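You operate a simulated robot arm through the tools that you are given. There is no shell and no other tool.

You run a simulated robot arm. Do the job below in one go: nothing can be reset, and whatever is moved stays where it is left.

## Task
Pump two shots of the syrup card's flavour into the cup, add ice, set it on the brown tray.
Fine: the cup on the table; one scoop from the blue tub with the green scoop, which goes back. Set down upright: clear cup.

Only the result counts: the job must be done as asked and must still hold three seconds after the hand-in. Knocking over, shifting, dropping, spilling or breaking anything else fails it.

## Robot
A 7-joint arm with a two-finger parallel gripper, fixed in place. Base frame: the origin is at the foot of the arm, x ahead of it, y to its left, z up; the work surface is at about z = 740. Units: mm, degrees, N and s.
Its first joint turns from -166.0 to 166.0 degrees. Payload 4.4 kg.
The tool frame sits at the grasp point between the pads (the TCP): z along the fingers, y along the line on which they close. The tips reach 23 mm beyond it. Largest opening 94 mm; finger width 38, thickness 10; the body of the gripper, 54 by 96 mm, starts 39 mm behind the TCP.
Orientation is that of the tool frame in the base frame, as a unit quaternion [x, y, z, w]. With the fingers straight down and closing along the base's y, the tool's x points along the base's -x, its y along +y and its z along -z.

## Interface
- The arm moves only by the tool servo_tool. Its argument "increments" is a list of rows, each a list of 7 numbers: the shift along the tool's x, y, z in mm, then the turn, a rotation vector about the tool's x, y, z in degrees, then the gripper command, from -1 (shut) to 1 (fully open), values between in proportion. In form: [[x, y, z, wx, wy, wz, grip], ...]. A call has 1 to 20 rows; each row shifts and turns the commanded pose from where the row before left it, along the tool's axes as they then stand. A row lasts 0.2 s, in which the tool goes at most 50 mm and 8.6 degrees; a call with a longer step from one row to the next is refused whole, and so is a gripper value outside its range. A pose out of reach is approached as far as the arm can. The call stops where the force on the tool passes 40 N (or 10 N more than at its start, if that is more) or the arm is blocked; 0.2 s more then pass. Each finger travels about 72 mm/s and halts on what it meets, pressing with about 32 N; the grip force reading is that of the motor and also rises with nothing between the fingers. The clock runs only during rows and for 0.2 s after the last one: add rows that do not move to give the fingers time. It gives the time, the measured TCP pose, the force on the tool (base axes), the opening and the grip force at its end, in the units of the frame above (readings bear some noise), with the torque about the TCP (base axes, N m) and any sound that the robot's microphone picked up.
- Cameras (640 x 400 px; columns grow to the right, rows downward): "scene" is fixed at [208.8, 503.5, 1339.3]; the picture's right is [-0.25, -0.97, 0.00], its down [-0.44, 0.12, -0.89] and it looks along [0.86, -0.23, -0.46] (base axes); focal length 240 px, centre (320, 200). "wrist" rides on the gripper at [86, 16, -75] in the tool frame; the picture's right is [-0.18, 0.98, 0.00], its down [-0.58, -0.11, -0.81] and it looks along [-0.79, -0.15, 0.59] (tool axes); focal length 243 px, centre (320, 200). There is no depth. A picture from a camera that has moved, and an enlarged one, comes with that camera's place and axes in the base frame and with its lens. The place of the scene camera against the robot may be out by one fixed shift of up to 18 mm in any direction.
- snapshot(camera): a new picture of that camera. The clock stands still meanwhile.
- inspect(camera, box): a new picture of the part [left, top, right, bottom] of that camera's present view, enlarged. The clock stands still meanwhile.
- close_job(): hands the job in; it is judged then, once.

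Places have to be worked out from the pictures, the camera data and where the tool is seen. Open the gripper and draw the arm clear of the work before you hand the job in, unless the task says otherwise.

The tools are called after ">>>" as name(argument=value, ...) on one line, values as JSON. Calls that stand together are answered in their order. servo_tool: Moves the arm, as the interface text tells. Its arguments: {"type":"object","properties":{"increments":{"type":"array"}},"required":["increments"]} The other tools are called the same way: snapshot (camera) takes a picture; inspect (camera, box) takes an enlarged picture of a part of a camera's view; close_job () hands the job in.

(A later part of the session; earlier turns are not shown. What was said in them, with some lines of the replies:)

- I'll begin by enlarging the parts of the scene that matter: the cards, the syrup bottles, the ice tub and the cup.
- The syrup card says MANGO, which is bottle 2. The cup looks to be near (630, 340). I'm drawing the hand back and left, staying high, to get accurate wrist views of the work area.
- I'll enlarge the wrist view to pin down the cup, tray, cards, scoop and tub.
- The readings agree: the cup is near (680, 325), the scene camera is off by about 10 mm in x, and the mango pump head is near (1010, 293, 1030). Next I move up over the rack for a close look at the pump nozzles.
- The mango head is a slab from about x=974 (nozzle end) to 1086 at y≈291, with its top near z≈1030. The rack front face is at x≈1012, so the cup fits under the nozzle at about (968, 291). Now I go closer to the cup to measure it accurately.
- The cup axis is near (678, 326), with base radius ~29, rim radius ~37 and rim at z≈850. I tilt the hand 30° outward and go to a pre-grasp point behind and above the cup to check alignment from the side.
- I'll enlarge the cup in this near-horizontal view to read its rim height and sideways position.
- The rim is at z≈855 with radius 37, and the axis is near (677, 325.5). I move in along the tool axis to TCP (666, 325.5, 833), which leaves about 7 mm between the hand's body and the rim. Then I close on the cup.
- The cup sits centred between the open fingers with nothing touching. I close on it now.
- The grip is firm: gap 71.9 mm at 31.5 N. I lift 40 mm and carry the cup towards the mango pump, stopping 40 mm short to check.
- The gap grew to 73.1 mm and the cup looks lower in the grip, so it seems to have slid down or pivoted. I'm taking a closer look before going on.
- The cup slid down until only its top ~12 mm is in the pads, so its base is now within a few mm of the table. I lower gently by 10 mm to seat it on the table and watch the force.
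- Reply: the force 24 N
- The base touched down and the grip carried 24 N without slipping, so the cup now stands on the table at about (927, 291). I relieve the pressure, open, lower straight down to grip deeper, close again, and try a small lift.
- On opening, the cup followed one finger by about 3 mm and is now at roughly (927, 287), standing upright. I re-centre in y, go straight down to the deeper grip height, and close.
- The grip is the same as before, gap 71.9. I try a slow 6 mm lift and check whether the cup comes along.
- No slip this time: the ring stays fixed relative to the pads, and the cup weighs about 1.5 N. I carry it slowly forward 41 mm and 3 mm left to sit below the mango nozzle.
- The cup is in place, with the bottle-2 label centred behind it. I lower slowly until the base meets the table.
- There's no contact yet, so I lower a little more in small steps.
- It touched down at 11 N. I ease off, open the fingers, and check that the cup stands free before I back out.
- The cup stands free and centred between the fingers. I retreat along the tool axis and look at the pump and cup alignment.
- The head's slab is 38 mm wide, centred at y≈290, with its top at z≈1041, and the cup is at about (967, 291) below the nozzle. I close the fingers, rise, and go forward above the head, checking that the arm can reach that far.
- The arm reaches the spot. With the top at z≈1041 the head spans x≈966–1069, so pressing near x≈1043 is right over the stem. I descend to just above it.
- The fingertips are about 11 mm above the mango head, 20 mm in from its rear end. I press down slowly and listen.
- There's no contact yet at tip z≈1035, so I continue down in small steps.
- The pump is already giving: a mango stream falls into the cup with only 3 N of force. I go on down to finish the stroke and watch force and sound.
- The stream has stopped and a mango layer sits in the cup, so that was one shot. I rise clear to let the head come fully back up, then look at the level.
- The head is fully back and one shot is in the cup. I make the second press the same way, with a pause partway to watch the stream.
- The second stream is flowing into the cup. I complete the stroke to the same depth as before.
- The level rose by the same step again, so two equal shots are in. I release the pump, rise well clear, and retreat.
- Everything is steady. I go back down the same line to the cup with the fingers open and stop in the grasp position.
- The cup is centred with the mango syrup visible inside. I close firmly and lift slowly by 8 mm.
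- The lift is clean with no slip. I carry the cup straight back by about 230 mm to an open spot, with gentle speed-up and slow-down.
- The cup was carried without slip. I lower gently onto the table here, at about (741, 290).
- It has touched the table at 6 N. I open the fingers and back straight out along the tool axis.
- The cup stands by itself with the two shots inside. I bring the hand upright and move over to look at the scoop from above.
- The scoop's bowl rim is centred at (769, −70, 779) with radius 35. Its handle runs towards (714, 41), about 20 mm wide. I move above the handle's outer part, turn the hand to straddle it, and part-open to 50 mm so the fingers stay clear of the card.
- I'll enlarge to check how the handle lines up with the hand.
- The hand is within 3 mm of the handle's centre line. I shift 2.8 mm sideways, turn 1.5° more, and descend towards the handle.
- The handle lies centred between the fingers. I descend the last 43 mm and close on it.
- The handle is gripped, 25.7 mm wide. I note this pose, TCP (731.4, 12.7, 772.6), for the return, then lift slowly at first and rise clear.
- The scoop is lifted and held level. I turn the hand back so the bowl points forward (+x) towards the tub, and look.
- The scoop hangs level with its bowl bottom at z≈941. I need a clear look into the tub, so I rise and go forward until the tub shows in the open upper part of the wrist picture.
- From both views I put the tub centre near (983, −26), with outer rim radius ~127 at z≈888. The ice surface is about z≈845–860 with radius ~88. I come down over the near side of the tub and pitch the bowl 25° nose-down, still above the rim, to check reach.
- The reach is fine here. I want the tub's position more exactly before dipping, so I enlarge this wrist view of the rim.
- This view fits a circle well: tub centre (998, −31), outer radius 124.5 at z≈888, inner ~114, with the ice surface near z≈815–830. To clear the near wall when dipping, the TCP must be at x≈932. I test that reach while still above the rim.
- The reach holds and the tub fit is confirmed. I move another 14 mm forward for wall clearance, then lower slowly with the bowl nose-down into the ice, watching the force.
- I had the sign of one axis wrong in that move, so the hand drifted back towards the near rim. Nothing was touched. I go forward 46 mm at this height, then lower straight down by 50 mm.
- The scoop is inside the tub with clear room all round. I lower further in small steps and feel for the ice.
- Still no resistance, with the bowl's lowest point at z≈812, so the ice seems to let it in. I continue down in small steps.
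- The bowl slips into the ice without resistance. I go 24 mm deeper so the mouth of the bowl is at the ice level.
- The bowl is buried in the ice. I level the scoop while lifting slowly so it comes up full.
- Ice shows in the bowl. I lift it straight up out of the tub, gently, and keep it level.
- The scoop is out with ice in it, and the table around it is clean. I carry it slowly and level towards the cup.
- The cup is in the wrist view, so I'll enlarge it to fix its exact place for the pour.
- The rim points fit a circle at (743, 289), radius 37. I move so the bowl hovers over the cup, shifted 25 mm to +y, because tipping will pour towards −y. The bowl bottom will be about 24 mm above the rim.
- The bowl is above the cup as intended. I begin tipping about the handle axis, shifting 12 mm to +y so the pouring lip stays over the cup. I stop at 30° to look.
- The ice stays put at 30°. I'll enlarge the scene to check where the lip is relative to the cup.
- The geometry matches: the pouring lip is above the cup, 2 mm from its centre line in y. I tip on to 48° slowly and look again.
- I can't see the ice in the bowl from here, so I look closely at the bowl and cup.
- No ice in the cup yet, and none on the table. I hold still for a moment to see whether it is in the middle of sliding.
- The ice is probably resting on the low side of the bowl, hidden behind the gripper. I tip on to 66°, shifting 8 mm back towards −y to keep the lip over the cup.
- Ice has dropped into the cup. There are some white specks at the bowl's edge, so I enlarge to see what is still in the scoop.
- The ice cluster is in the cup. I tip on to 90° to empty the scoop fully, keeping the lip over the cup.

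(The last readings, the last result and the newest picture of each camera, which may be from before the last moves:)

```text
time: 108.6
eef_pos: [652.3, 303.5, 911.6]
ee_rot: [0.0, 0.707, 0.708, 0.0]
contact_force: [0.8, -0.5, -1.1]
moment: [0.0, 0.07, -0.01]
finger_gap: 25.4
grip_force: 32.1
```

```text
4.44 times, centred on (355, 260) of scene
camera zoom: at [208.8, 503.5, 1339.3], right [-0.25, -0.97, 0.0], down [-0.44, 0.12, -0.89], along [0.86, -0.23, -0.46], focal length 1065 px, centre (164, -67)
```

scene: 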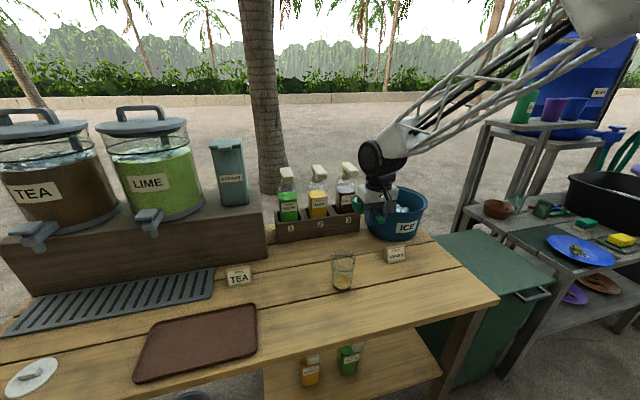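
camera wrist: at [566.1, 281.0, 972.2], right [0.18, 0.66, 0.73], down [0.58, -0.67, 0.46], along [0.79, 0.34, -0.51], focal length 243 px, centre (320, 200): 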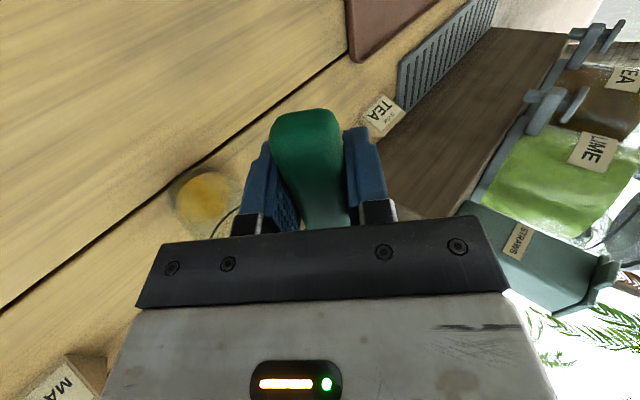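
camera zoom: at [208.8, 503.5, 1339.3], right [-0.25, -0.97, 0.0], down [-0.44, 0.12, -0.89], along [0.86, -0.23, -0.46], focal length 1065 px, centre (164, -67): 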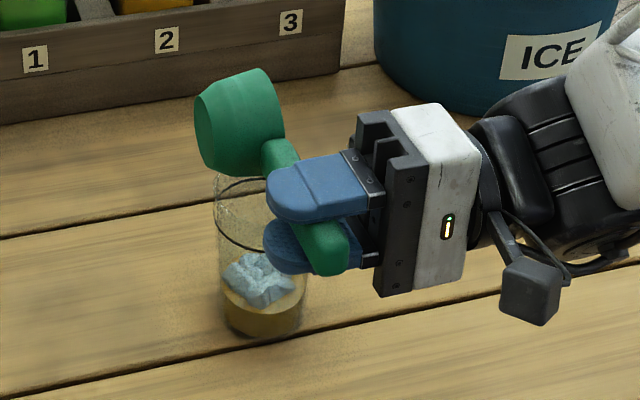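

The ice now floats on the syrup in the cup, and the table is clean. I raise the scoop straight up, then roll it back level and check that it's empty.

>>> servo_tool(increments=[[0, 10, 0, 0, 0, 0, -1], [0, 15, 0, 0, 0, 0, -1], [0, 20, 0, 0, 0, 0, -1], [0, 20, 0, 0, 0, 0, -1], [0, 0, 0, 7.5, 0, 0, -1], [0, 0, 0, 7.5, 0, 0, -1], [0, 0, 0, 7.5, 0, 0, -1], [0, 0, 0, 7.5, 0, 0, -1], [0, 0, 0, 7.5, 0, 0, -1], [0, 0, 0, 7.5, 0, 0, -1], [0, 0, 0, 7.5, 0, 0, -1], [0, 0, 0, 7.5, 0, 0, -1], [0, 0, 0, 7.5, 0, 0, -1], [0, 0, 0, 7.5, 0, 0, -1], [0, 0, 0, 7.5, 0, 0, -1], [0, 0, 0, 7.5, 0, 0, -1], [0, 0, 0, 0, 0, 0, -1], [0, 0, 0, 0, 0, 0, -1]])

>>> snapshot(camera="scene")

>>> inspect(camera="scene", box=[320, 190, 400, 300])

```text
time: 112.4
eef_pos: [652.2, 302.1, 977.9]
ee_rot: [0.0, 1.0, 0.0, 0.0]
contact_force: [-0.2, -0.2, -0.8]
moment: [0.01, 0.03, 0.02]
finger_gap: 25.6
grip_force: 32.0
```

```text
taken
```

scene: 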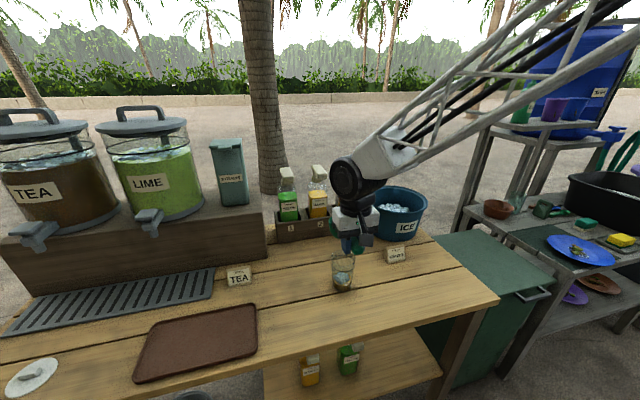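

```text
3.64 times, centred on (360, 245) of scene
camera zoom: at [208.8, 503.5, 1339.3], right [-0.25, -0.97, 0.0], down [-0.44, 0.12, -0.89], along [0.86, -0.23, -0.46], focal length 872 px, centre (174, 36)
```

zoom: 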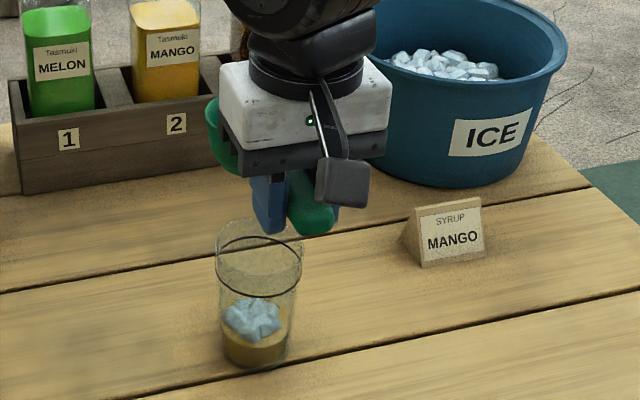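

The cup has its mango and ice. Now I take the scoop back above its old spot and turn the hand to the original angle.

>>> servo_tool(increments=[[-4, -14.5, 0, 0, 0, 0, -1], [-8, -29, 0, 0, 0, 0, -1], [-8, -29, 0, 0, 0, 0, -1], [-8, -29, 0, 0, 0, 0, -1], [-8, -29, 0, 0, 0, 0, -1], [-8, -29, 0, 0, 0, 0, -1], [-8, -29, 0, 0, 0, 0, -1], [-8, -29, 0, 0, 0, 0, -1], [-8, -29, 0, 0, 0, 0, -1], [-8, -29, 0, 0, 0, 0, -1], [-3.5, -14, 0, 0, 0, 0, -1], [0, 0, 0, 0, 0, 8.2, -1], [0, 0, 0, 0, 0, 8.2, -1], [0, 0, 0, 0, 0, 8.2, -1], [0, 0, 0, 0, 0, 8.2, -1], [0, 0, 0, 0, 0, 8.2, -1], [0, 0, 0, 0, 0, 8.2, -1], [0, 0, 0, 0, 0, 8.2, -1], [0, 0, 0, 0, 0, 8.3, -1], [0, 0, 0, 0, 0, 0, -1]])

>>> snapshot(camera="wrist")

>>> inspect(camera="scene", box=[340, 160, 480, 300])

```text
time: 116.6
eef_pos: [731.7, 13.6, 976.7]
ee_rot: [0.544, 0.839, 0.001, 0.0]
contact_force: [0.9, 0.1, -0.8]
moment: [0.09, 0.04, 0.01]
finger_gap: 25.9
grip_force: 31.8
```

```text
taken
camera wrist: at [711.1, 98.4, 1050.1], right [0.97, 0.23, 0.0], down [0.14, -0.57, 0.81], along [0.19, -0.78, -0.59], focal length 243 px, centre (320, 200)
```

wrist: 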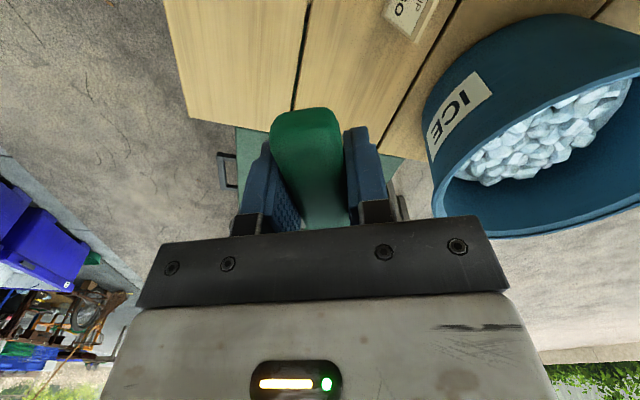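

```text
2.86 times, centred on (410, 230) of scene
camera zoom: at [208.8, 503.5, 1339.3], right [-0.25, -0.97, 0.0], down [-0.44, 0.12, -0.89], along [0.86, -0.23, -0.46], focal length 685 px, centre (63, 114)
```

zoom: 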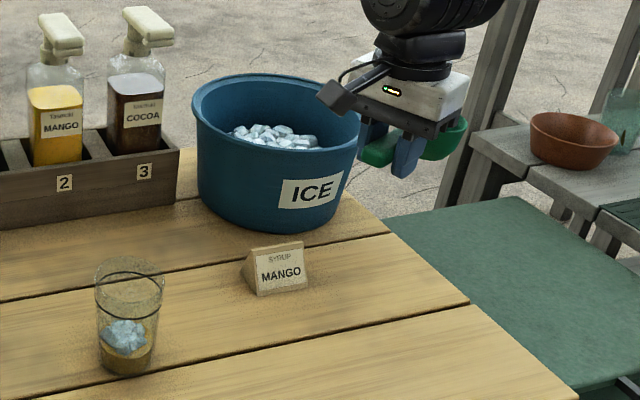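

The pose matches the pick-up pose. I lower the scoop straight down, slowing near the table.

>>> servo_tool(increments=[[0, 0, 15, 0, 0, 0, -1], [0, 0, 25, 0, 0, 0, -1], [0, 0, 25, 0, 0, 0, -1], [0, 0, 25, 0, 0, 0, -1], [0, 0, 25, 0, 0, 0, -1], [0, 0, 25, 0, 0, 0, -1], [0, 0, 20, 0, 0, 0, -1], [0, 0, 15, 0, 0, 0, -1], [0, 0, 10, 0, 0, 0, -1], [0, 0, 6, 0, 0, 0, -1], [0, 0, 4, 0, 0, 0, -1], [0, 0, 2, 0, 0, 0, -1], [0, 0, 0, 0, 0, 0, -1]])

>>> inspect(camera="scene", box=[380, 200, 470, 290])

```text
time: 119.4
eef_pos: [732.1, 13.2, 780.0]
ee_rot: [0.543, 0.84, 0.0, -0.001]
contact_force: [0.0, 0.0, -0.3]
moment: [0.03, 0.04, -0.01]
finger_gap: 25.4
grip_force: 32.0
```

```text
4.44 times, centred on (425, 245) of scene
camera zoom: at [208.8, 503.5, 1339.3], right [-0.25, -0.97, 0.0], down [-0.44, 0.12, -0.89], along [0.86, -0.23, -0.46], focal length 1065 px, centre (-147, 0)
```

zoom: 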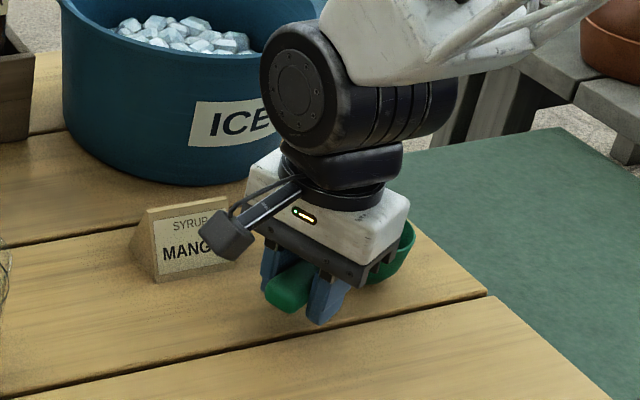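

The scoop is about 7 mm above the table. I lower in 1–1.5 mm steps and watch for contact.

>>> servo_tool(increments=[[0, 0, 1.5, 0, 0, 0, -1], [0, 0, 1.5, 0, 0, 0, -1], [0, 0, 1.5, 0, 0, 0, -1], [0, 0, 1, 0, 0, 0, -1], [0, 0, 0, 0, 0, 0, -1]])

```text
time: 120.6
eef_pos: [732.4, 12.8, 774.5]
ee_rot: [0.543, 0.84, 0.0, 0.001]
contact_force: [0.3, 0.6, 0.1]
moment: [0.04, 0.02, 0.0]
finger_gap: 25.5
grip_force: 31.9
```

>>> servo_tool(increments=[[0, 0, 0.8, 0, 0, 0, -1], [0, 0, 0.8, 0, 0, 0, -1], [0, 0, 0.6, 0, 0, 0, -1], [0, 0, 0, 0, 0, 0, -1]])

```text
time: 121.6
eef_pos: [733.1, 13.2, 772.9]
ee_rot: [0.543, 0.84, 0.0, 0.0]
contact_force: [-0.7, 4.2, 12.9]
moment: [-0.88, -0.41, 0.06]
finger_gap: 25.9
grip_force: 31.8
```

It has touched down at 13 N. I ease off slightly, open to 50 mm so the fingers stay clear of the card, and rise.

>>> servo_tool(increments=[[0, 0, -0.8, 0, 0, 0, -1], [0, 0, 0, 0, 0, 0, -0.4], [0, 0, 0, 0, 0, 0, -0.25], [0, 0, 0, 0, 0, 0, -0.1], [0, 0, 0, 0, 0, 0, 0.06], [0, 0, 0, 0, 0, 0, 0.06], [0, 0, -5, 0, 0, 0, 0.06], [0, 0, -12, 0, 0, 0, 0.06], [0, 0, -20, 0, 0, 0, 0.06], [0, 0, -30, 0, 0, 0, 0.06], [0, 0, -40, 0, 0, 0, 0.06], [0, 0, -40, 0, 0, 0, 0.06], [0, 0, -40, 0, 0, 0, 0.06], [0, 0, -20, 0, 0, 0, 0.06], [0, 0, 0, 0, 0, 0, 0.06]])

>>> snapshot(camera="wrist")

>>> inspect(camera="scene", box=[340, 200, 470, 300])

```text
time: 124.8
eef_pos: [732.3, 13.3, 981.9]
ee_rot: [0.543, 0.84, 0.0, 0.0]
contact_force: [-0.1, -0.3, -0.1]
moment: [0.02, 0.04, -0.02]
finger_gap: 49.8
grip_force: 0.1
```

```text
taken
camera wrist: at [711.8, 98.5, 1053.5], right [0.97, 0.24, 0.0], down [0.14, -0.57, 0.81], along [0.19, -0.78, -0.59], focal length 243 px, centre (320, 200)
```

wrist: 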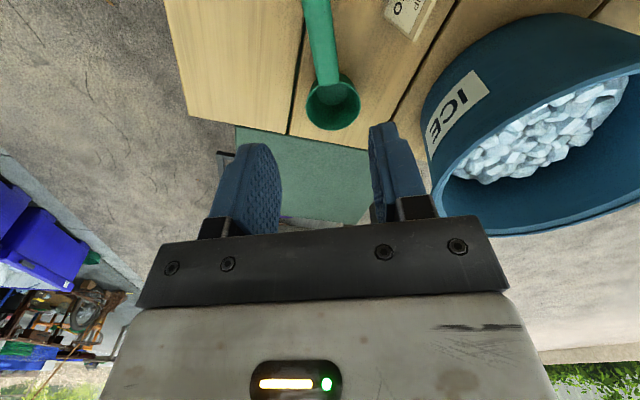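

```text
4.00 times, centred on (405, 250) of scene
camera zoom: at [208.8, 503.5, 1339.3], right [-0.25, -0.97, 0.0], down [-0.44, 0.12, -0.89], along [0.86, -0.23, -0.46], focal length 959 px, centre (-20, 0)
```

zoom: 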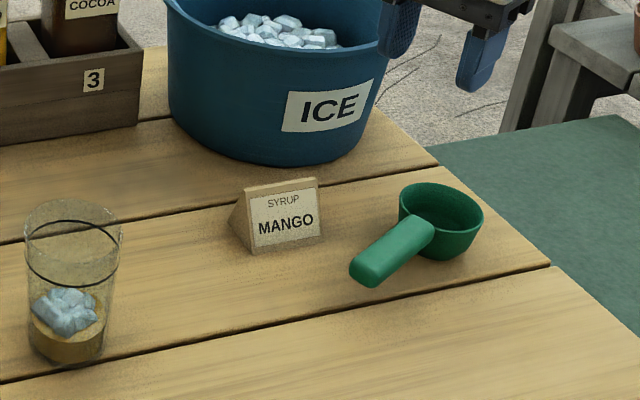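

The scoop is back in its place, empty, and everything else is undisturbed. I turn the hand back and go to look at the tray from above before fetching the cup.

>>> servo_tool(increments=[[0, 0, -10, 0, 0, -8.2, 0.06], [0, 0, -10, 0, 0, -8.2, 0.06], [0, 0, -10, 0, 0, -8.2, 0.3], [0, 0, -10, 0, 0, -8.2, 0.5], [0, 0, -10, 0, 0, -8.2, 0.8], [0, 0, -10, 0, 0, -8.2, 1], [0, 0, -10, 0, 0, -8.2, 1], [0, 0, -10, 0, 0, -8.3, 1], [10, 40, 0, 0, 0, 0, 1], [12, 45, 0, 0, 0, 0, 1], [12, 45, 0, 0, 0, 0, 1], [12, 45, 0, 0, 0, 0, 1], [12, 45, 0, 0, 0, 0, 1], [12, 45, 0, 0, 0, 0, 1], [12, 45, 0, 0, 0, 0, 1], [12, 45, 0, 0, 0, 0, 1], [12, 45, 0, 0, 0, 0, 1], [12, 45, 0, 0, 0, 0, 1], [12, 45, 0, 0, 0, 0, 1], [0, 0, 0, 0, 0, 0, 1]])

>>> servo_tool(increments=[[15, 45, 0, 0, 0, 0, 1], [15, 45, 0, 0, 0, 0, 1], [15, 45, 0, 0, 0, 0, 1], [10, 40, 0, 0, 0, 0, 1], [0, 0, 0, 0, 0, 0, 1], [0, 0, 0, 0, 0, 0, 1]])

>>> snapshot(camera="wrist")

```text
time: 129.0
eef_pos: [602.2, 505.5, 1061.2]
ee_rot: [0.0, 1.0, 0.0, 0.0]
contact_force: [0.9, -0.8, -0.5]
moment: [-0.01, 0.0, 0.02]
finger_gap: 94.0
grip_force: 0.0
```

```text
time: 130.4
eef_pos: [546.6, 678.0, 1060.2]
ee_rot: [0.001, 1.0, 0.001, 0.0]
contact_force: [-0.6, 0.3, 0.1]
moment: [-0.01, -0.02, -0.01]
finger_gap: 94.1
grip_force: 0.0
```

```text
taken
camera wrist: at [459.7, 694.6, 1132.8], right [0.18, 0.98, 0.0], down [0.58, -0.11, 0.81], along [0.79, -0.15, -0.59], focal length 243 px, centre (320, 200)
```

wrist: 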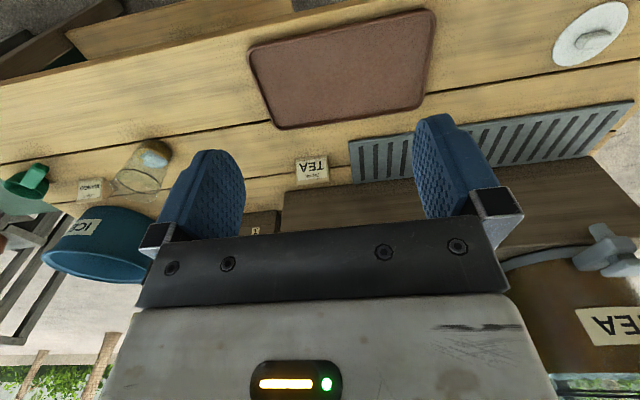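

The tray spans about x 594–738 and y 565–825, and it's empty. I go back to the cup with the fingers open and tilt 30° for the same grasp as before.

>>> servo_tool(increments=[[-11.94, -38.9, 11.46, 0, 0, 0, 1], [-11.94, -38.9, 11.46, 0, 0, 0, 1], [-11.94, -38.9, 11.46, 0, 0, 0, 1], [-11.94, -38.9, 11.46, 0, 0, 0, 1], [-11.94, -38.9, 11.46, 0, 0, 0, 1], [-11.94, -38.9, 11.46, 0, 0, 0, 1], [-11.94, -38.9, 11.46, 0, 0, 0, 1], [-11.94, -38.9, 11.46, 0, 0, 0, 1], [-11.94, -38.9, 11.46, 0, 0, 0, 1], [-11.94, -38.9, 11.46, 0, 0, 0, 1], [0, 0, 0, 0, -7.5, 0, 1], [0, 0, 0, 0, -7.5, 0, 1], [0, 0, 0, 0, -7.5, 0, 1], [0, 0, 0, 0, -7.5, 0, 1], [0, 0, 0, 0, 0, 0, 1], [0, 0, 0, 0, 0, 0, 1]])

>>> snapshot(camera="wrist")

>>> inspect(camera="wrist", box=[240, 0, 420, 140])

```text
time: 133.8
eef_pos: [666.2, 288.6, 945.1]
ee_rot: [0.0, 0.966, 0.0, 0.26]
contact_force: [0.7, 0.5, -0.6]
moment: [-0.01, -0.02, 0.0]
finger_gap: 93.9
grip_force: 0.0
```

```text
taken
camera wrist: at [553.6, 305.0, 965.2], right [0.16, 0.98, 0.09], down [0.1, -0.11, 0.99], along [0.98, -0.15, -0.12], focal length 243 px, centre (320, 200)
```

wrist: 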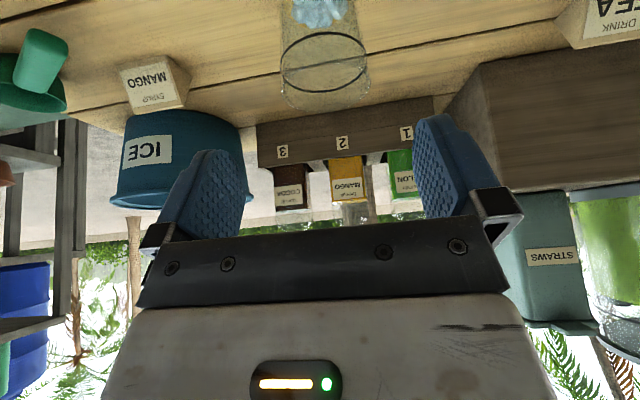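

```text
2.86 times, centred on (330, 70) of wrist
camera zoom: at [553.6, 305.0, 965.2], right [0.16, 0.98, 0.09], down [0.1, -0.11, 0.99], along [0.98, -0.15, -0.12], focal length 693 px, centre (291, 571)
```

zoom: 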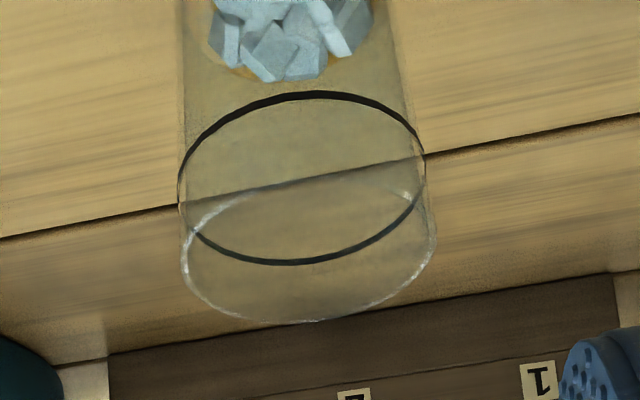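

The cup is where I left it, at y≈290. I move in along the tool axis to the grasp point.

>>> servo_tool(increments=[[0, 0.4, 30, 0, 0, 0, 1], [0, 0.4, 30, 0, 0, 0, 1], [0, 0.4, 25, 0, 0, 0, 1], [0, 0, 20, 0, 0, 0, 1], [0, 0, 15, 0, 0, 0, 1], [0, 0, 9.5, 0, 0, 0, 1], [0, 0, 0, 0, 0, 0, 1], [0, 0, 0, 0, 0, 0, 1]])

>>> inspect(camera="wrist", box=[200, 0, 440, 240])

```text
time: 135.6
eef_pos: [730.7, 291.6, 833.7]
ee_rot: [0.0, 0.966, 0.0, 0.259]
contact_force: [0.7, -0.2, -1.1]
moment: [0.0, -0.01, 0.01]
finger_gap: 94.0
grip_force: 0.0
```

```text
1.67 times, centred on (320, 120) of wrist
camera zoom: at [618.5, 306.3, 852.4], right [0.16, 0.98, 0.09], down [0.1, -0.11, 0.99], along [0.98, -0.15, -0.12], focal length 404 px, centre (320, 333)
```

zoom: 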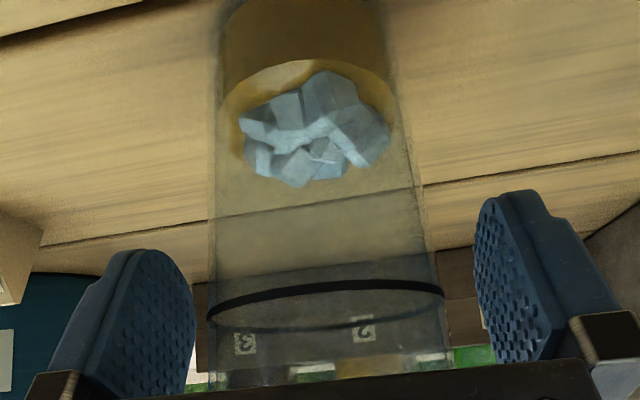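

The cup is centred with the ice visible. I close firmly and lift slowly, then check the grip.

>>> servo_tool(increments=[[0, 0, 0, 0, 0, 0, 0.65], [0, 0, 0, 0, 0, 0, 0.5], [0, 0, 0, 0, 0, 0, -0.3], [0, 0, 0, 0, 0, 0, -1], [0, 0, 0, 0, 0, 0, -1], [-0.5, 0, -0.87, 0, 0, 0, -1], [-0.5, 0, -0.87, 0, 0, 0, -1], [-0.5, 0, -0.87, 0, 0, 0, -1], [-0.75, 0, -1.3, 0, 0, 0, -1], [-0.75, 0, -1.3, 0, 0, 0, -1], [-0.75, 0, -1.3, 0, 0, 0, -1], [-0.75, 0, -1.3, 0, 0, 0, -1], [-0.75, 0, -1.3, 0, 0, 0, -1], [-0.5, 0, -0.87, 0, 0, 0, -1], [0, 0, 0, 0, 0, 0, -1]])

>>> inspect(camera="wrist", box=[200, 0, 440, 240])

```text
time: 138.8
eef_pos: [730.3, 290.5, 843.6]
ee_rot: [0.0, 0.966, 0.0, 0.259]
contact_force: [0.5, 0.2, -1.2]
moment: [0.05, 0.01, -0.01]
finger_gap: 72.5
grip_force: 32.0
```

```text
1.67 times, centred on (320, 120) of wrist
camera zoom: at [618.5, 306.2, 864.7], right [0.16, 0.98, 0.09], down [0.1, -0.11, 0.99], along [0.98, -0.15, -0.12], focal length 404 px, centre (320, 333)
```

zoom: 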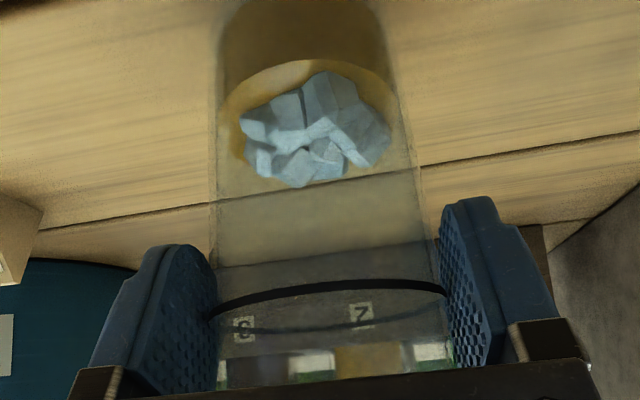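

There's no slip. I lift another 25 mm at the same gentle pace to clear the tray's lip.

>>> servo_tool(increments=[[-0.75, 0, -1.3, 0, 0, 0, -1], [-1, 0, -1.73, 0, 0, 0, -1], [-1.25, 0, -2.17, 0, 0, 0, -1], [-1.25, 0, -2.17, 0, 0, 0, -1], [-1.25, 0, -2.17, 0, 0, 0, -1], [-1.25, 0, -2.17, 0, 0, 0, -1], [-1.25, 0, -2.17, 0, 0, 0, -1], [-1.25, 0, -2.17, 0, 0, 0, -1], [-1.25, 0, -2.17, 0, 0, 0, -1], [-1, 0, -1.73, 0, 0, 0, -1], [-0.75, 0, -1.3, 0, 0, 0, -1], [0, 0, 0, 0, 0, 0, -1]])

>>> inspect(camera="wrist", box=[200, 0, 440, 240])

```text
time: 141.4
eef_pos: [730.1, 290.4, 868.9]
ee_rot: [0.0, 0.966, 0.0, 0.258]
contact_force: [0.4, 0.2, -1.2]
moment: [0.0, 0.01, 0.0]
finger_gap: 72.4
grip_force: 31.9
```

```text
1.67 times, centred on (320, 120) of wrist
camera zoom: at [618.4, 306.3, 889.2], right [0.16, 0.98, 0.09], down [0.1, -0.11, 0.99], along [0.98, -0.15, -0.12], focal length 404 px, centre (320, 333)
```

zoom: 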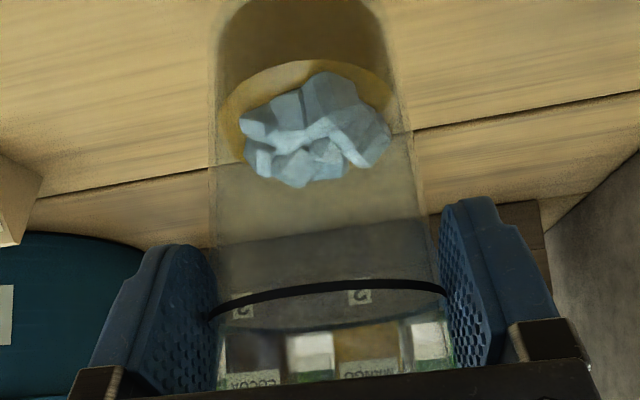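

The hold is steady with the base about 35 mm above the table. I carry the cup smoothly sideways towards the tray in two stages.

>>> servo_tool(increments=[[0.52, 2.94, -0.3, 0, 0, 0, -1], [1.05, 5.88, -0.6, 0, 0, 0, -1], [1.57, 8.82, -0.91, 0, 0, 0, -1], [2.09, 11.76, -1.21, 0, 0, 0, -1], [2.62, 14.7, -1.51, 0, 0, 0, -1], [2.62, 14.7, -1.51, 0, 0, 0, -1], [2.62, 14.7, -1.51, 0, 0, 0, -1], [2.62, 14.7, -1.51, 0, 0, 0, -1], [2.62, 14.7, -1.51, 0, 0, 0, -1], [2.62, 14.7, -1.51, 0, 0, 0, -1], [2.62, 14.7, -1.51, 0, 0, 0, -1], [2.62, 14.7, -1.51, 0, 0, 0, -1], [2.62, 14.7, -1.51, 0, 0, 0, -1], [2.62, 14.7, -1.51, 0, 0, 0, -1], [2.62, 14.7, -1.51, 0, 0, 0, -1], [2.62, 14.7, -1.51, 0, 0, 0, -1], [2.09, 11.76, -1.21, 0, 0, 0, -1], [1.57, 8.82, -0.91, 0, 0, 0, -1], [1.05, 5.88, -0.6, 0, 0, 0, -1], [0.52, 2.94, -0.3, 0, 0, 0, -1]])

>>> inspect(camera="wrist", box=[200, 0, 440, 240])

>>> snapshot(camera="scene")

```text
time: 145.6
eef_pos: [683.8, 525.2, 869.0]
ee_rot: [0.001, 0.966, 0.0, 0.259]
contact_force: [0.1, 1.0, -1.6]
moment: [-0.01, 0.04, 0.02]
finger_gap: 72.5
grip_force: 32.0
```

```text
1.67 times, centred on (320, 120) of wrist
camera zoom: at [570.5, 541.4, 888.5], right [0.16, 0.98, 0.09], down [0.1, -0.11, 0.99], along [0.98, -0.15, -0.12], focal length 404 px, centre (320, 333)
```

zoom: 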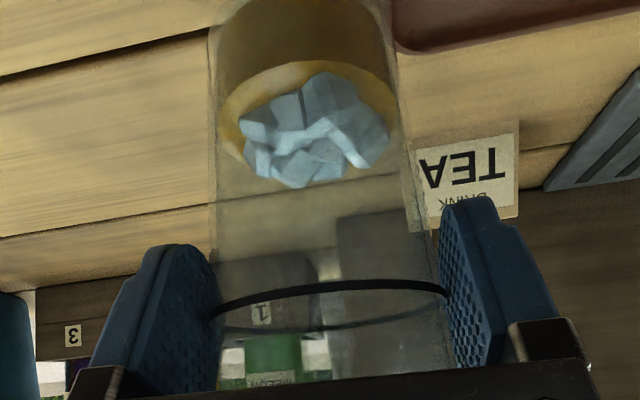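

```text
taken
```

scene: 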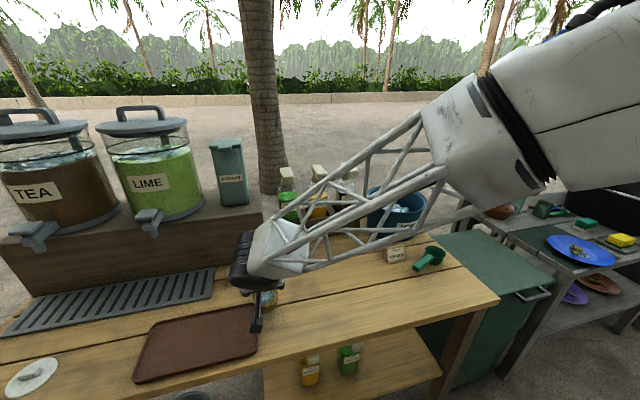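

The cup is steady and nearing the tray. I carry on for the remaining distance.

>>> servo_tool(increments=[[0.52, 2.94, -0.3, 0, 0, 0, -1], [1.05, 5.88, -0.6, 0, 0, 0, -1], [1.57, 8.82, -0.91, 0, 0, 0, -1], [2.09, 11.76, -1.21, 0, 0, 0, -1], [2.62, 14.7, -1.51, 0, 0, 0, -1], [2.62, 14.7, -1.51, 0, 0, 0, -1], [2.62, 14.7, -1.51, 0, 0, 0, -1], [2.62, 14.7, -1.51, 0, 0, 0, -1], [2.62, 14.7, -1.51, 0, 0, 0, -1], [2.09, 11.76, -1.21, 0, 0, 0, -1], [1.57, 8.82, -0.91, 0, 0, 0, -1], [1.05, 5.88, -0.6, 0, 0, 0, -1], [0.87, 4.9, -0.5, 0, 0, 0, -1], [0, 0, 0, 0, 0, 0, -1], [0, 0, 0, 0, 0, 0, -1]])

>>> snapshot(camera="wrist")

>>> snapshot(camera="scene")

```text
time: 148.8
eef_pos: [655.3, 659.5, 868.9]
ee_rot: [-0.001, 0.966, 0.001, 0.259]
contact_force: [-0.6, -0.6, -2.1]
moment: [0.01, 0.01, 0.0]
finger_gap: 72.3
grip_force: 31.9
```

```text
taken
camera wrist: at [542.5, 675.8, 888.9], right [0.16, 0.98, 0.09], down [0.1, -0.11, 0.99], along [0.98, -0.15, -0.12], focal length 243 px, centre (320, 200)
```

wrist: 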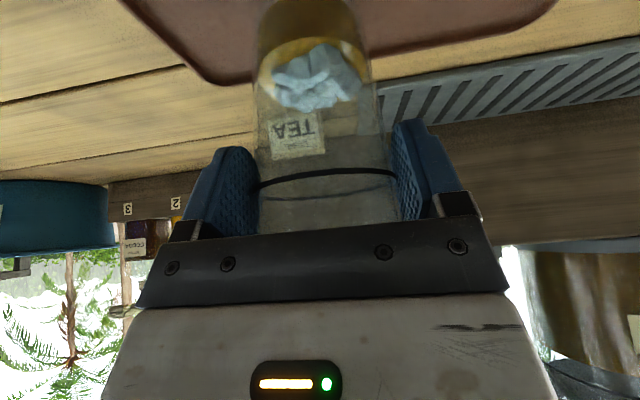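

```text
taken
```

scene: 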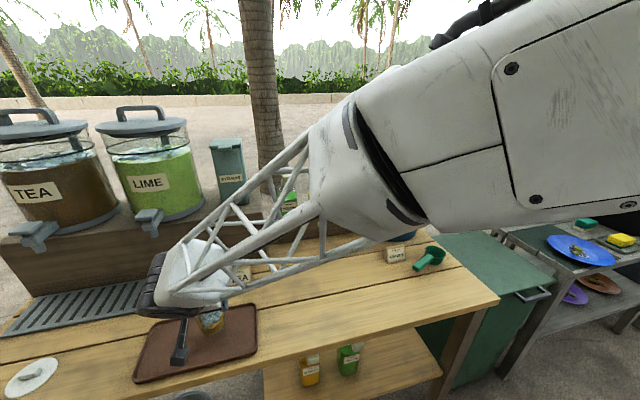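

The cup hangs over the tray at about (667, 660). I lower slowly to within a few millimetres first.

>>> servo_tool(increments=[[0.75, 0, 1.3, 0, 0, 0, -1], [1, 0, 1.73, 0, 0, 0, -1], [1, 0, 1.73, 0, 0, 0, -1], [1, 0, 1.73, 0, 0, 0, -1], [1, 0, 1.73, 0, 0, 0, -1], [1, 0, 1.73, 0, 0, 0, -1], [1, 0, 1.73, 0, 0, 0, -1], [1, 0, 1.73, 0, 0, 0, -1], [1, 0, 1.73, 0, 0, 0, -1], [0.75, 0, 1.3, 0, 0, 0, -1], [0, 0, 0, 0, 0, 0, -1]])

>>> inspect(camera="scene", box=[150, 280, 260, 370])

```text
time: 151.2
eef_pos: [654.8, 660.1, 850.2]
ee_rot: [0.0, 0.966, 0.0, 0.259]
contact_force: [-0.3, 0.4, -1.9]
moment: [0.0, 0.02, 0.0]
finger_gap: 72.6
grip_force: 31.5
```

```text
4.44 times, centred on (205, 325) of scene
camera zoom: at [208.8, 503.5, 1339.3], right [-0.25, -0.97, 0.0], down [-0.44, 0.12, -0.89], along [0.86, -0.23, -0.46], focal length 1065 px, centre (831, -356)
```

zoom: 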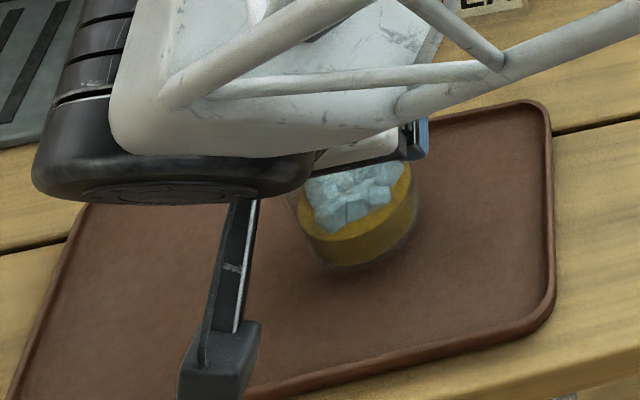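

The cup is well inside the tray, just above its floor. I go down in sub-millimetre steps until it touches.

>>> servo_tool(increments=[[0.4, 0, 0.69, 0, 0, 0, -1], [0.4, 0, 0.69, 0, 0, 0, -1], [0.4, 0, 0.69, 0, 0, 0, -1], [0.4, 0, 0.69, 0, 0, 0, -1], [0.4, 0, 0.69, 0, 0, 0, -1], [0.4, 0, 0.69, 0, 0, 0, -1], [0, 0, 0, 0, 0, 0, -1]])

```text
time: 152.8
eef_pos: [656.1, 659.3, 845.8]
ee_rot: [0.0, 0.966, 0.0, 0.259]
contact_force: [-0.5, -0.4, -1.4]
moment: [0.01, 0.03, 0.0]
finger_gap: 72.3
grip_force: 32.3
```

>>> servo_tool(increments=[[0.4, 0, 0.69, 0, 0, 0, -1], [0.4, 0, 0.69, 0, 0, 0, -1], [0.4, 0, 0.69, 0, 0, 0, -1], [0, 0, 0, 0, 0, 0, -1]])

```text
time: 153.8
eef_pos: [655.5, 658.2, 844.2]
ee_rot: [0.0, 0.966, 0.0, 0.258]
contact_force: [-0.2, -0.3, -1.7]
moment: [0.02, 0.01, 0.0]
finger_gap: 72.4
grip_force: 32.0
```

>>> servo_tool(increments=[[0.4, 0, 0.69, 0, 0, 0, -1], [0.4, 0, 0.69, 0, 0, 0, -1], [0.4, 0, 0.69, 0, 0, 0, -1], [0, 0, 0, 0, 0, 0, -1]])

```text
time: 154.8
eef_pos: [654.1, 659.4, 840.6]
ee_rot: [0.0, 0.966, 0.0, 0.259]
contact_force: [-0.5, -0.6, -0.9]
moment: [0.01, 0.02, -0.01]
finger_gap: 72.3
grip_force: 31.8
```

>>> servo_tool(increments=[[0.3, 0, 0.52, 0, 0, 0, -1], [0.3, 0, 0.52, 0, 0, 0, -1], [0.3, 0, 0.52, 0, 0, 0, -1], [0, 0, 0, 0, 0, 0, -1]])

```text
time: 155.8
eef_pos: [656.2, 660.3, 839.6]
ee_rot: [0.001, 0.966, 0.0, 0.259]
contact_force: [0.3, -0.1, -1.8]
moment: [-0.01, 0.02, -0.01]
finger_gap: 72.1
grip_force: 32.5
```

Still no contact, so the tray floor must be thin. I keep on with the same small steps.

>>> servo_tool(increments=[[0.3, 0, 0.52, 0, 0, 0, -1], [0.3, 0, 0.52, 0, 0, 0, -1], [0.3, 0, 0.52, 0, 0, 0, -1], [0, 0, 0, 0, 0, 0, -1]])

>>> inspect(camera="scene", box=[170, 290, 250, 350])

```text
time: 156.8
eef_pos: [655.0, 660.1, 839.2]
ee_rot: [0.0, 0.966, 0.001, 0.26]
contact_force: [-2.0, -1.8, 11.5]
moment: [0.16, -0.08, 0.04]
finger_gap: 72.3
grip_force: 31.9
```

```text
6.67 times, centred on (210, 320) of scene
camera zoom: at [208.8, 503.5, 1339.3], right [-0.25, -0.97, 0.0], down [-0.44, 0.12, -0.89], along [0.86, -0.23, -0.46], focal length 1598 px, centre (1053, -600)
```

zoom: 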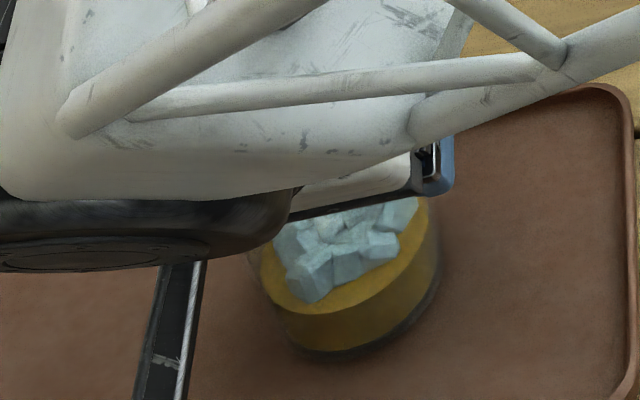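

The cup has touched the tray floor at 11.5 N. I ease off, open gently, and check that it stands upright before withdrawing.

>>> servo_tool(increments=[[-0.25, 0, -0.43, 0, 0, 0, -1], [0, 0, 0, 0, 0, 0, 0.56], [0, 0, 0, 0, 0, 0, 0.62], [0, 0, 0, 0, 0, 0, 0.7], [0, 0, 0, 0, 0, 0, 0.85], [0, 0, 0, 0, 0, 0, 1], [0, 0, 0, 0, 0, 0, 1]])

>>> inspect(camera="wrist", box=[200, 0, 440, 240])

```text
time: 158.4
eef_pos: [654.5, 659.4, 838.2]
ee_rot: [0.0, 0.966, 0.001, 0.259]
contact_force: [-0.4, -0.4, -0.9]
moment: [0.01, 0.01, 0.01]
finger_gap: 94.0
grip_force: 0.2
```

```text
1.67 times, centred on (320, 120) of wrist
camera zoom: at [542.6, 675.7, 857.2], right [0.16, 0.98, 0.09], down [0.1, -0.11, 0.99], along [0.98, -0.15, -0.12], focal length 404 px, centre (320, 333)
```

zoom: 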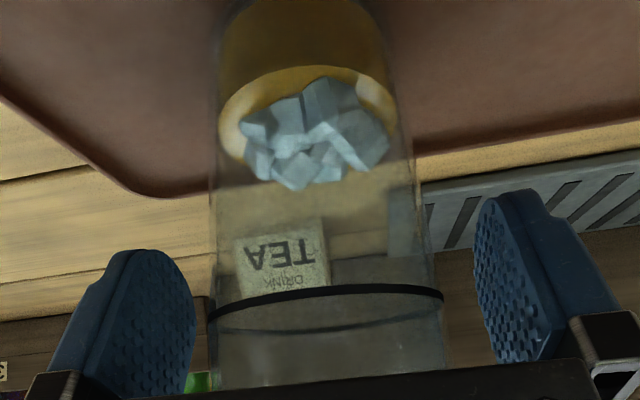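

The cup stands upright and free between the open fingers. I withdraw along the tool axis, slowly at first, then rise clear.

>>> servo_tool(increments=[[0, 0, -5, 0, 0, 0, 1], [0, 0, -10, 0, 0, 0, 1], [0, 0, -15, 0, 0, 0, 1], [0, 0, -25, 0, 0, 0, 1], [0, 0, -35, 0, 0, 0, 1], [0, 0, -35, 0, 0, 0, 1], [0, 0, -35, 0, 0, 0, 1], [0, 0, -35, 0, 0, 0, 1], [0, 0, -35, 0, 7.5, 0, 1], [0, 0, -35, 0, 7.5, 0, 1], [0, 0, -30, 0, 7.5, 0, 1], [0, 0, -30, 0, 7.5, 0, 1], [0, 0, 0, 0, 0, 0, 1]])

>>> snapshot(camera="scene")

>>> snapshot(camera="wrist")

```text
time: 161.2
eef_pos: [514.5, 658.1, 1129.0]
ee_rot: [0.0, 1.0, 0.0, -0.001]
contact_force: [0.3, -0.7, 0.0]
moment: [0.03, -0.01, 0.03]
finger_gap: 94.1
grip_force: 0.1
```

```text
taken
```

scene: 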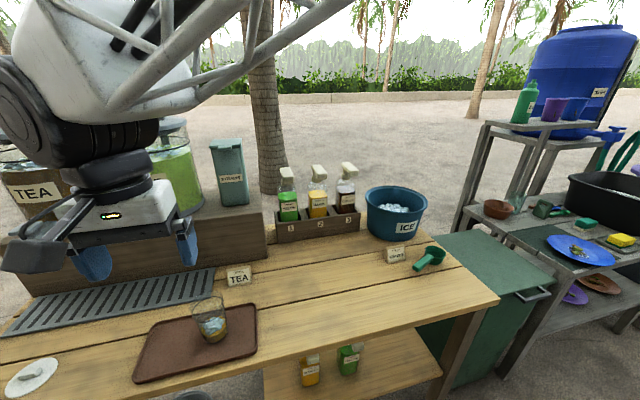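

```text
taken
camera wrist: at [428.7, 674.9, 1201.6], right [0.18, 0.98, 0.0], down [0.58, -0.11, 0.81], along [0.79, -0.15, -0.59], focal length 243 px, centre (320, 200)
```

wrist: 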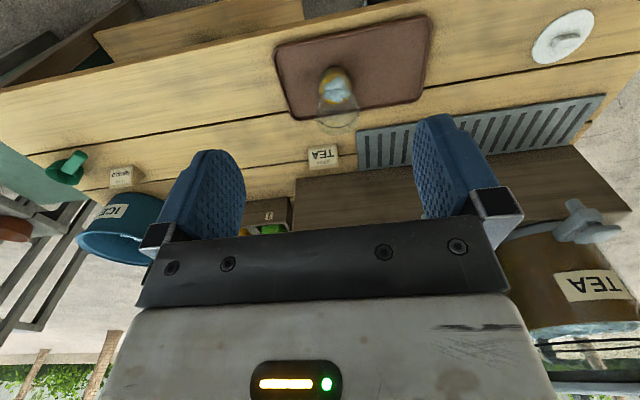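

The cup stands on the tray and the work area is tidy. I move the arm clear to a neutral spot and take a last look.

>>> servo_tool(increments=[[2, -20, -10, 0, 0, 0, 1], [3, -38, -12, 0, 0, 0, 1], [3, -38, -12, 0, 0, 0, 1], [3, -38, -12, 0, 0, 0, 1], [3, -38, -12, 0, 0, 0, 1], [3, -38, -12, 0, 0, 0, 1], [3, -38, -12, 0, 0, 0, 1], [3, -38, -12, 0, 0, 0, 1], [3, -38, -12, 0, 0, 0, 1], [3, -38, -12, 0, 0, 0, 1], [3, -38, -6, 0, 0, 0, 1], [3, -38, 0, 0, 0, 0, 1], [2, -20, 0, 0, 0, 0, 1], [0, 0, 0, 0, 0, 0, 1], [0, 0, 0, 0, 0, 0, 1]])

>>> snapshot(camera="scene")

>>> inspect(camera="scene", box=[150, 270, 270, 380])

>>> inspect(camera="scene", box=[270, 150, 470, 300])

```text
time: 164.4
eef_pos: [477.0, 200.7, 1252.1]
ee_rot: [0.001, 1.0, 0.0, 0.0]
contact_force: [-0.7, -0.1, 0.1]
moment: [-0.01, 0.0, -0.01]
finger_gap: 94.0
grip_force: 0.1
```

```text
taken
```

scene: 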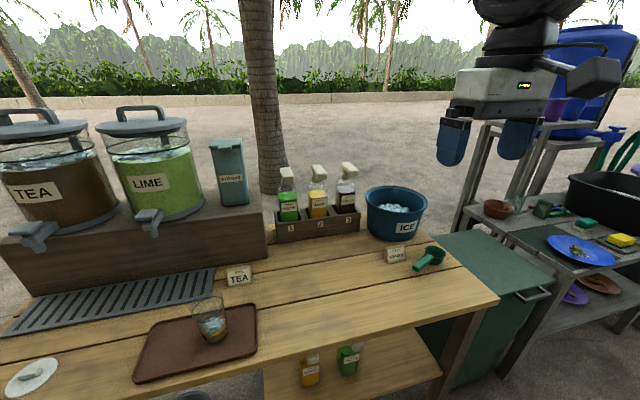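

```text
3.64 times, centred on (210, 325) of scene
camera zoom: at [208.8, 503.5, 1339.3], right [-0.25, -0.97, 0.0], down [-0.44, 0.12, -0.89], along [0.86, -0.23, -0.46], focal length 872 px, centre (720, -254)
```

zoom: 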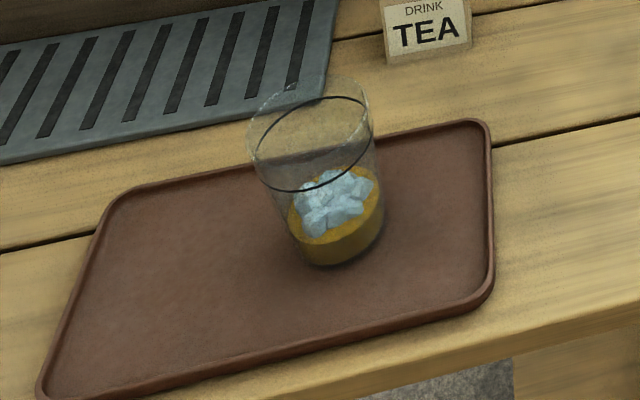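

```text
2.67 times, centred on (370, 225) of scene
camera zoom: at [208.8, 503.5, 1339.3], right [-0.25, -0.97, 0.0], down [-0.44, 0.12, -0.89], along [0.86, -0.23, -0.46], focal length 639 px, centre (187, 133)
```

zoom: 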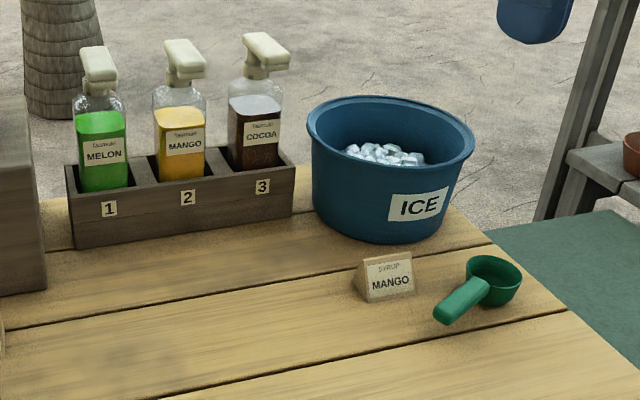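

The cup stands upright on the brown tray with two mango shots and the ice in it. The scoop is back, the pump heads, tub and cards are where they were, and the arm is clear with the gripper open. I hand the job in.

>>> close_job()

```text
The job is handed in.
```

The clear cup is standing upright on the brown tray with two shots of mango syrup, the flavour on the syrup card, and one scoop of ice. I handed the job in with the gripper open and the arm clear of the work.

- **Syrup:** I pressed pump 2 (mango) twice with the cup under the nozzle. Both streams went into the cup, and the level rose by about the same amount each time.
- **Ice:** I took one scoop from the blue tub with the green scoop and tipped it into the cup. I saw no ice on the table. The empty scoop went back to the spot and angle I picked it up from.
- **Cup slip:** On the first lift, while the cup was still empty, it slid down in the grip to about 5 mm above the table, but stayed upright. I set it down, gripped it again, and it did not slip noticeably after that.

In the last pictures the bottles, tub, cards and tray looked undisturbed, with nothing spilled.
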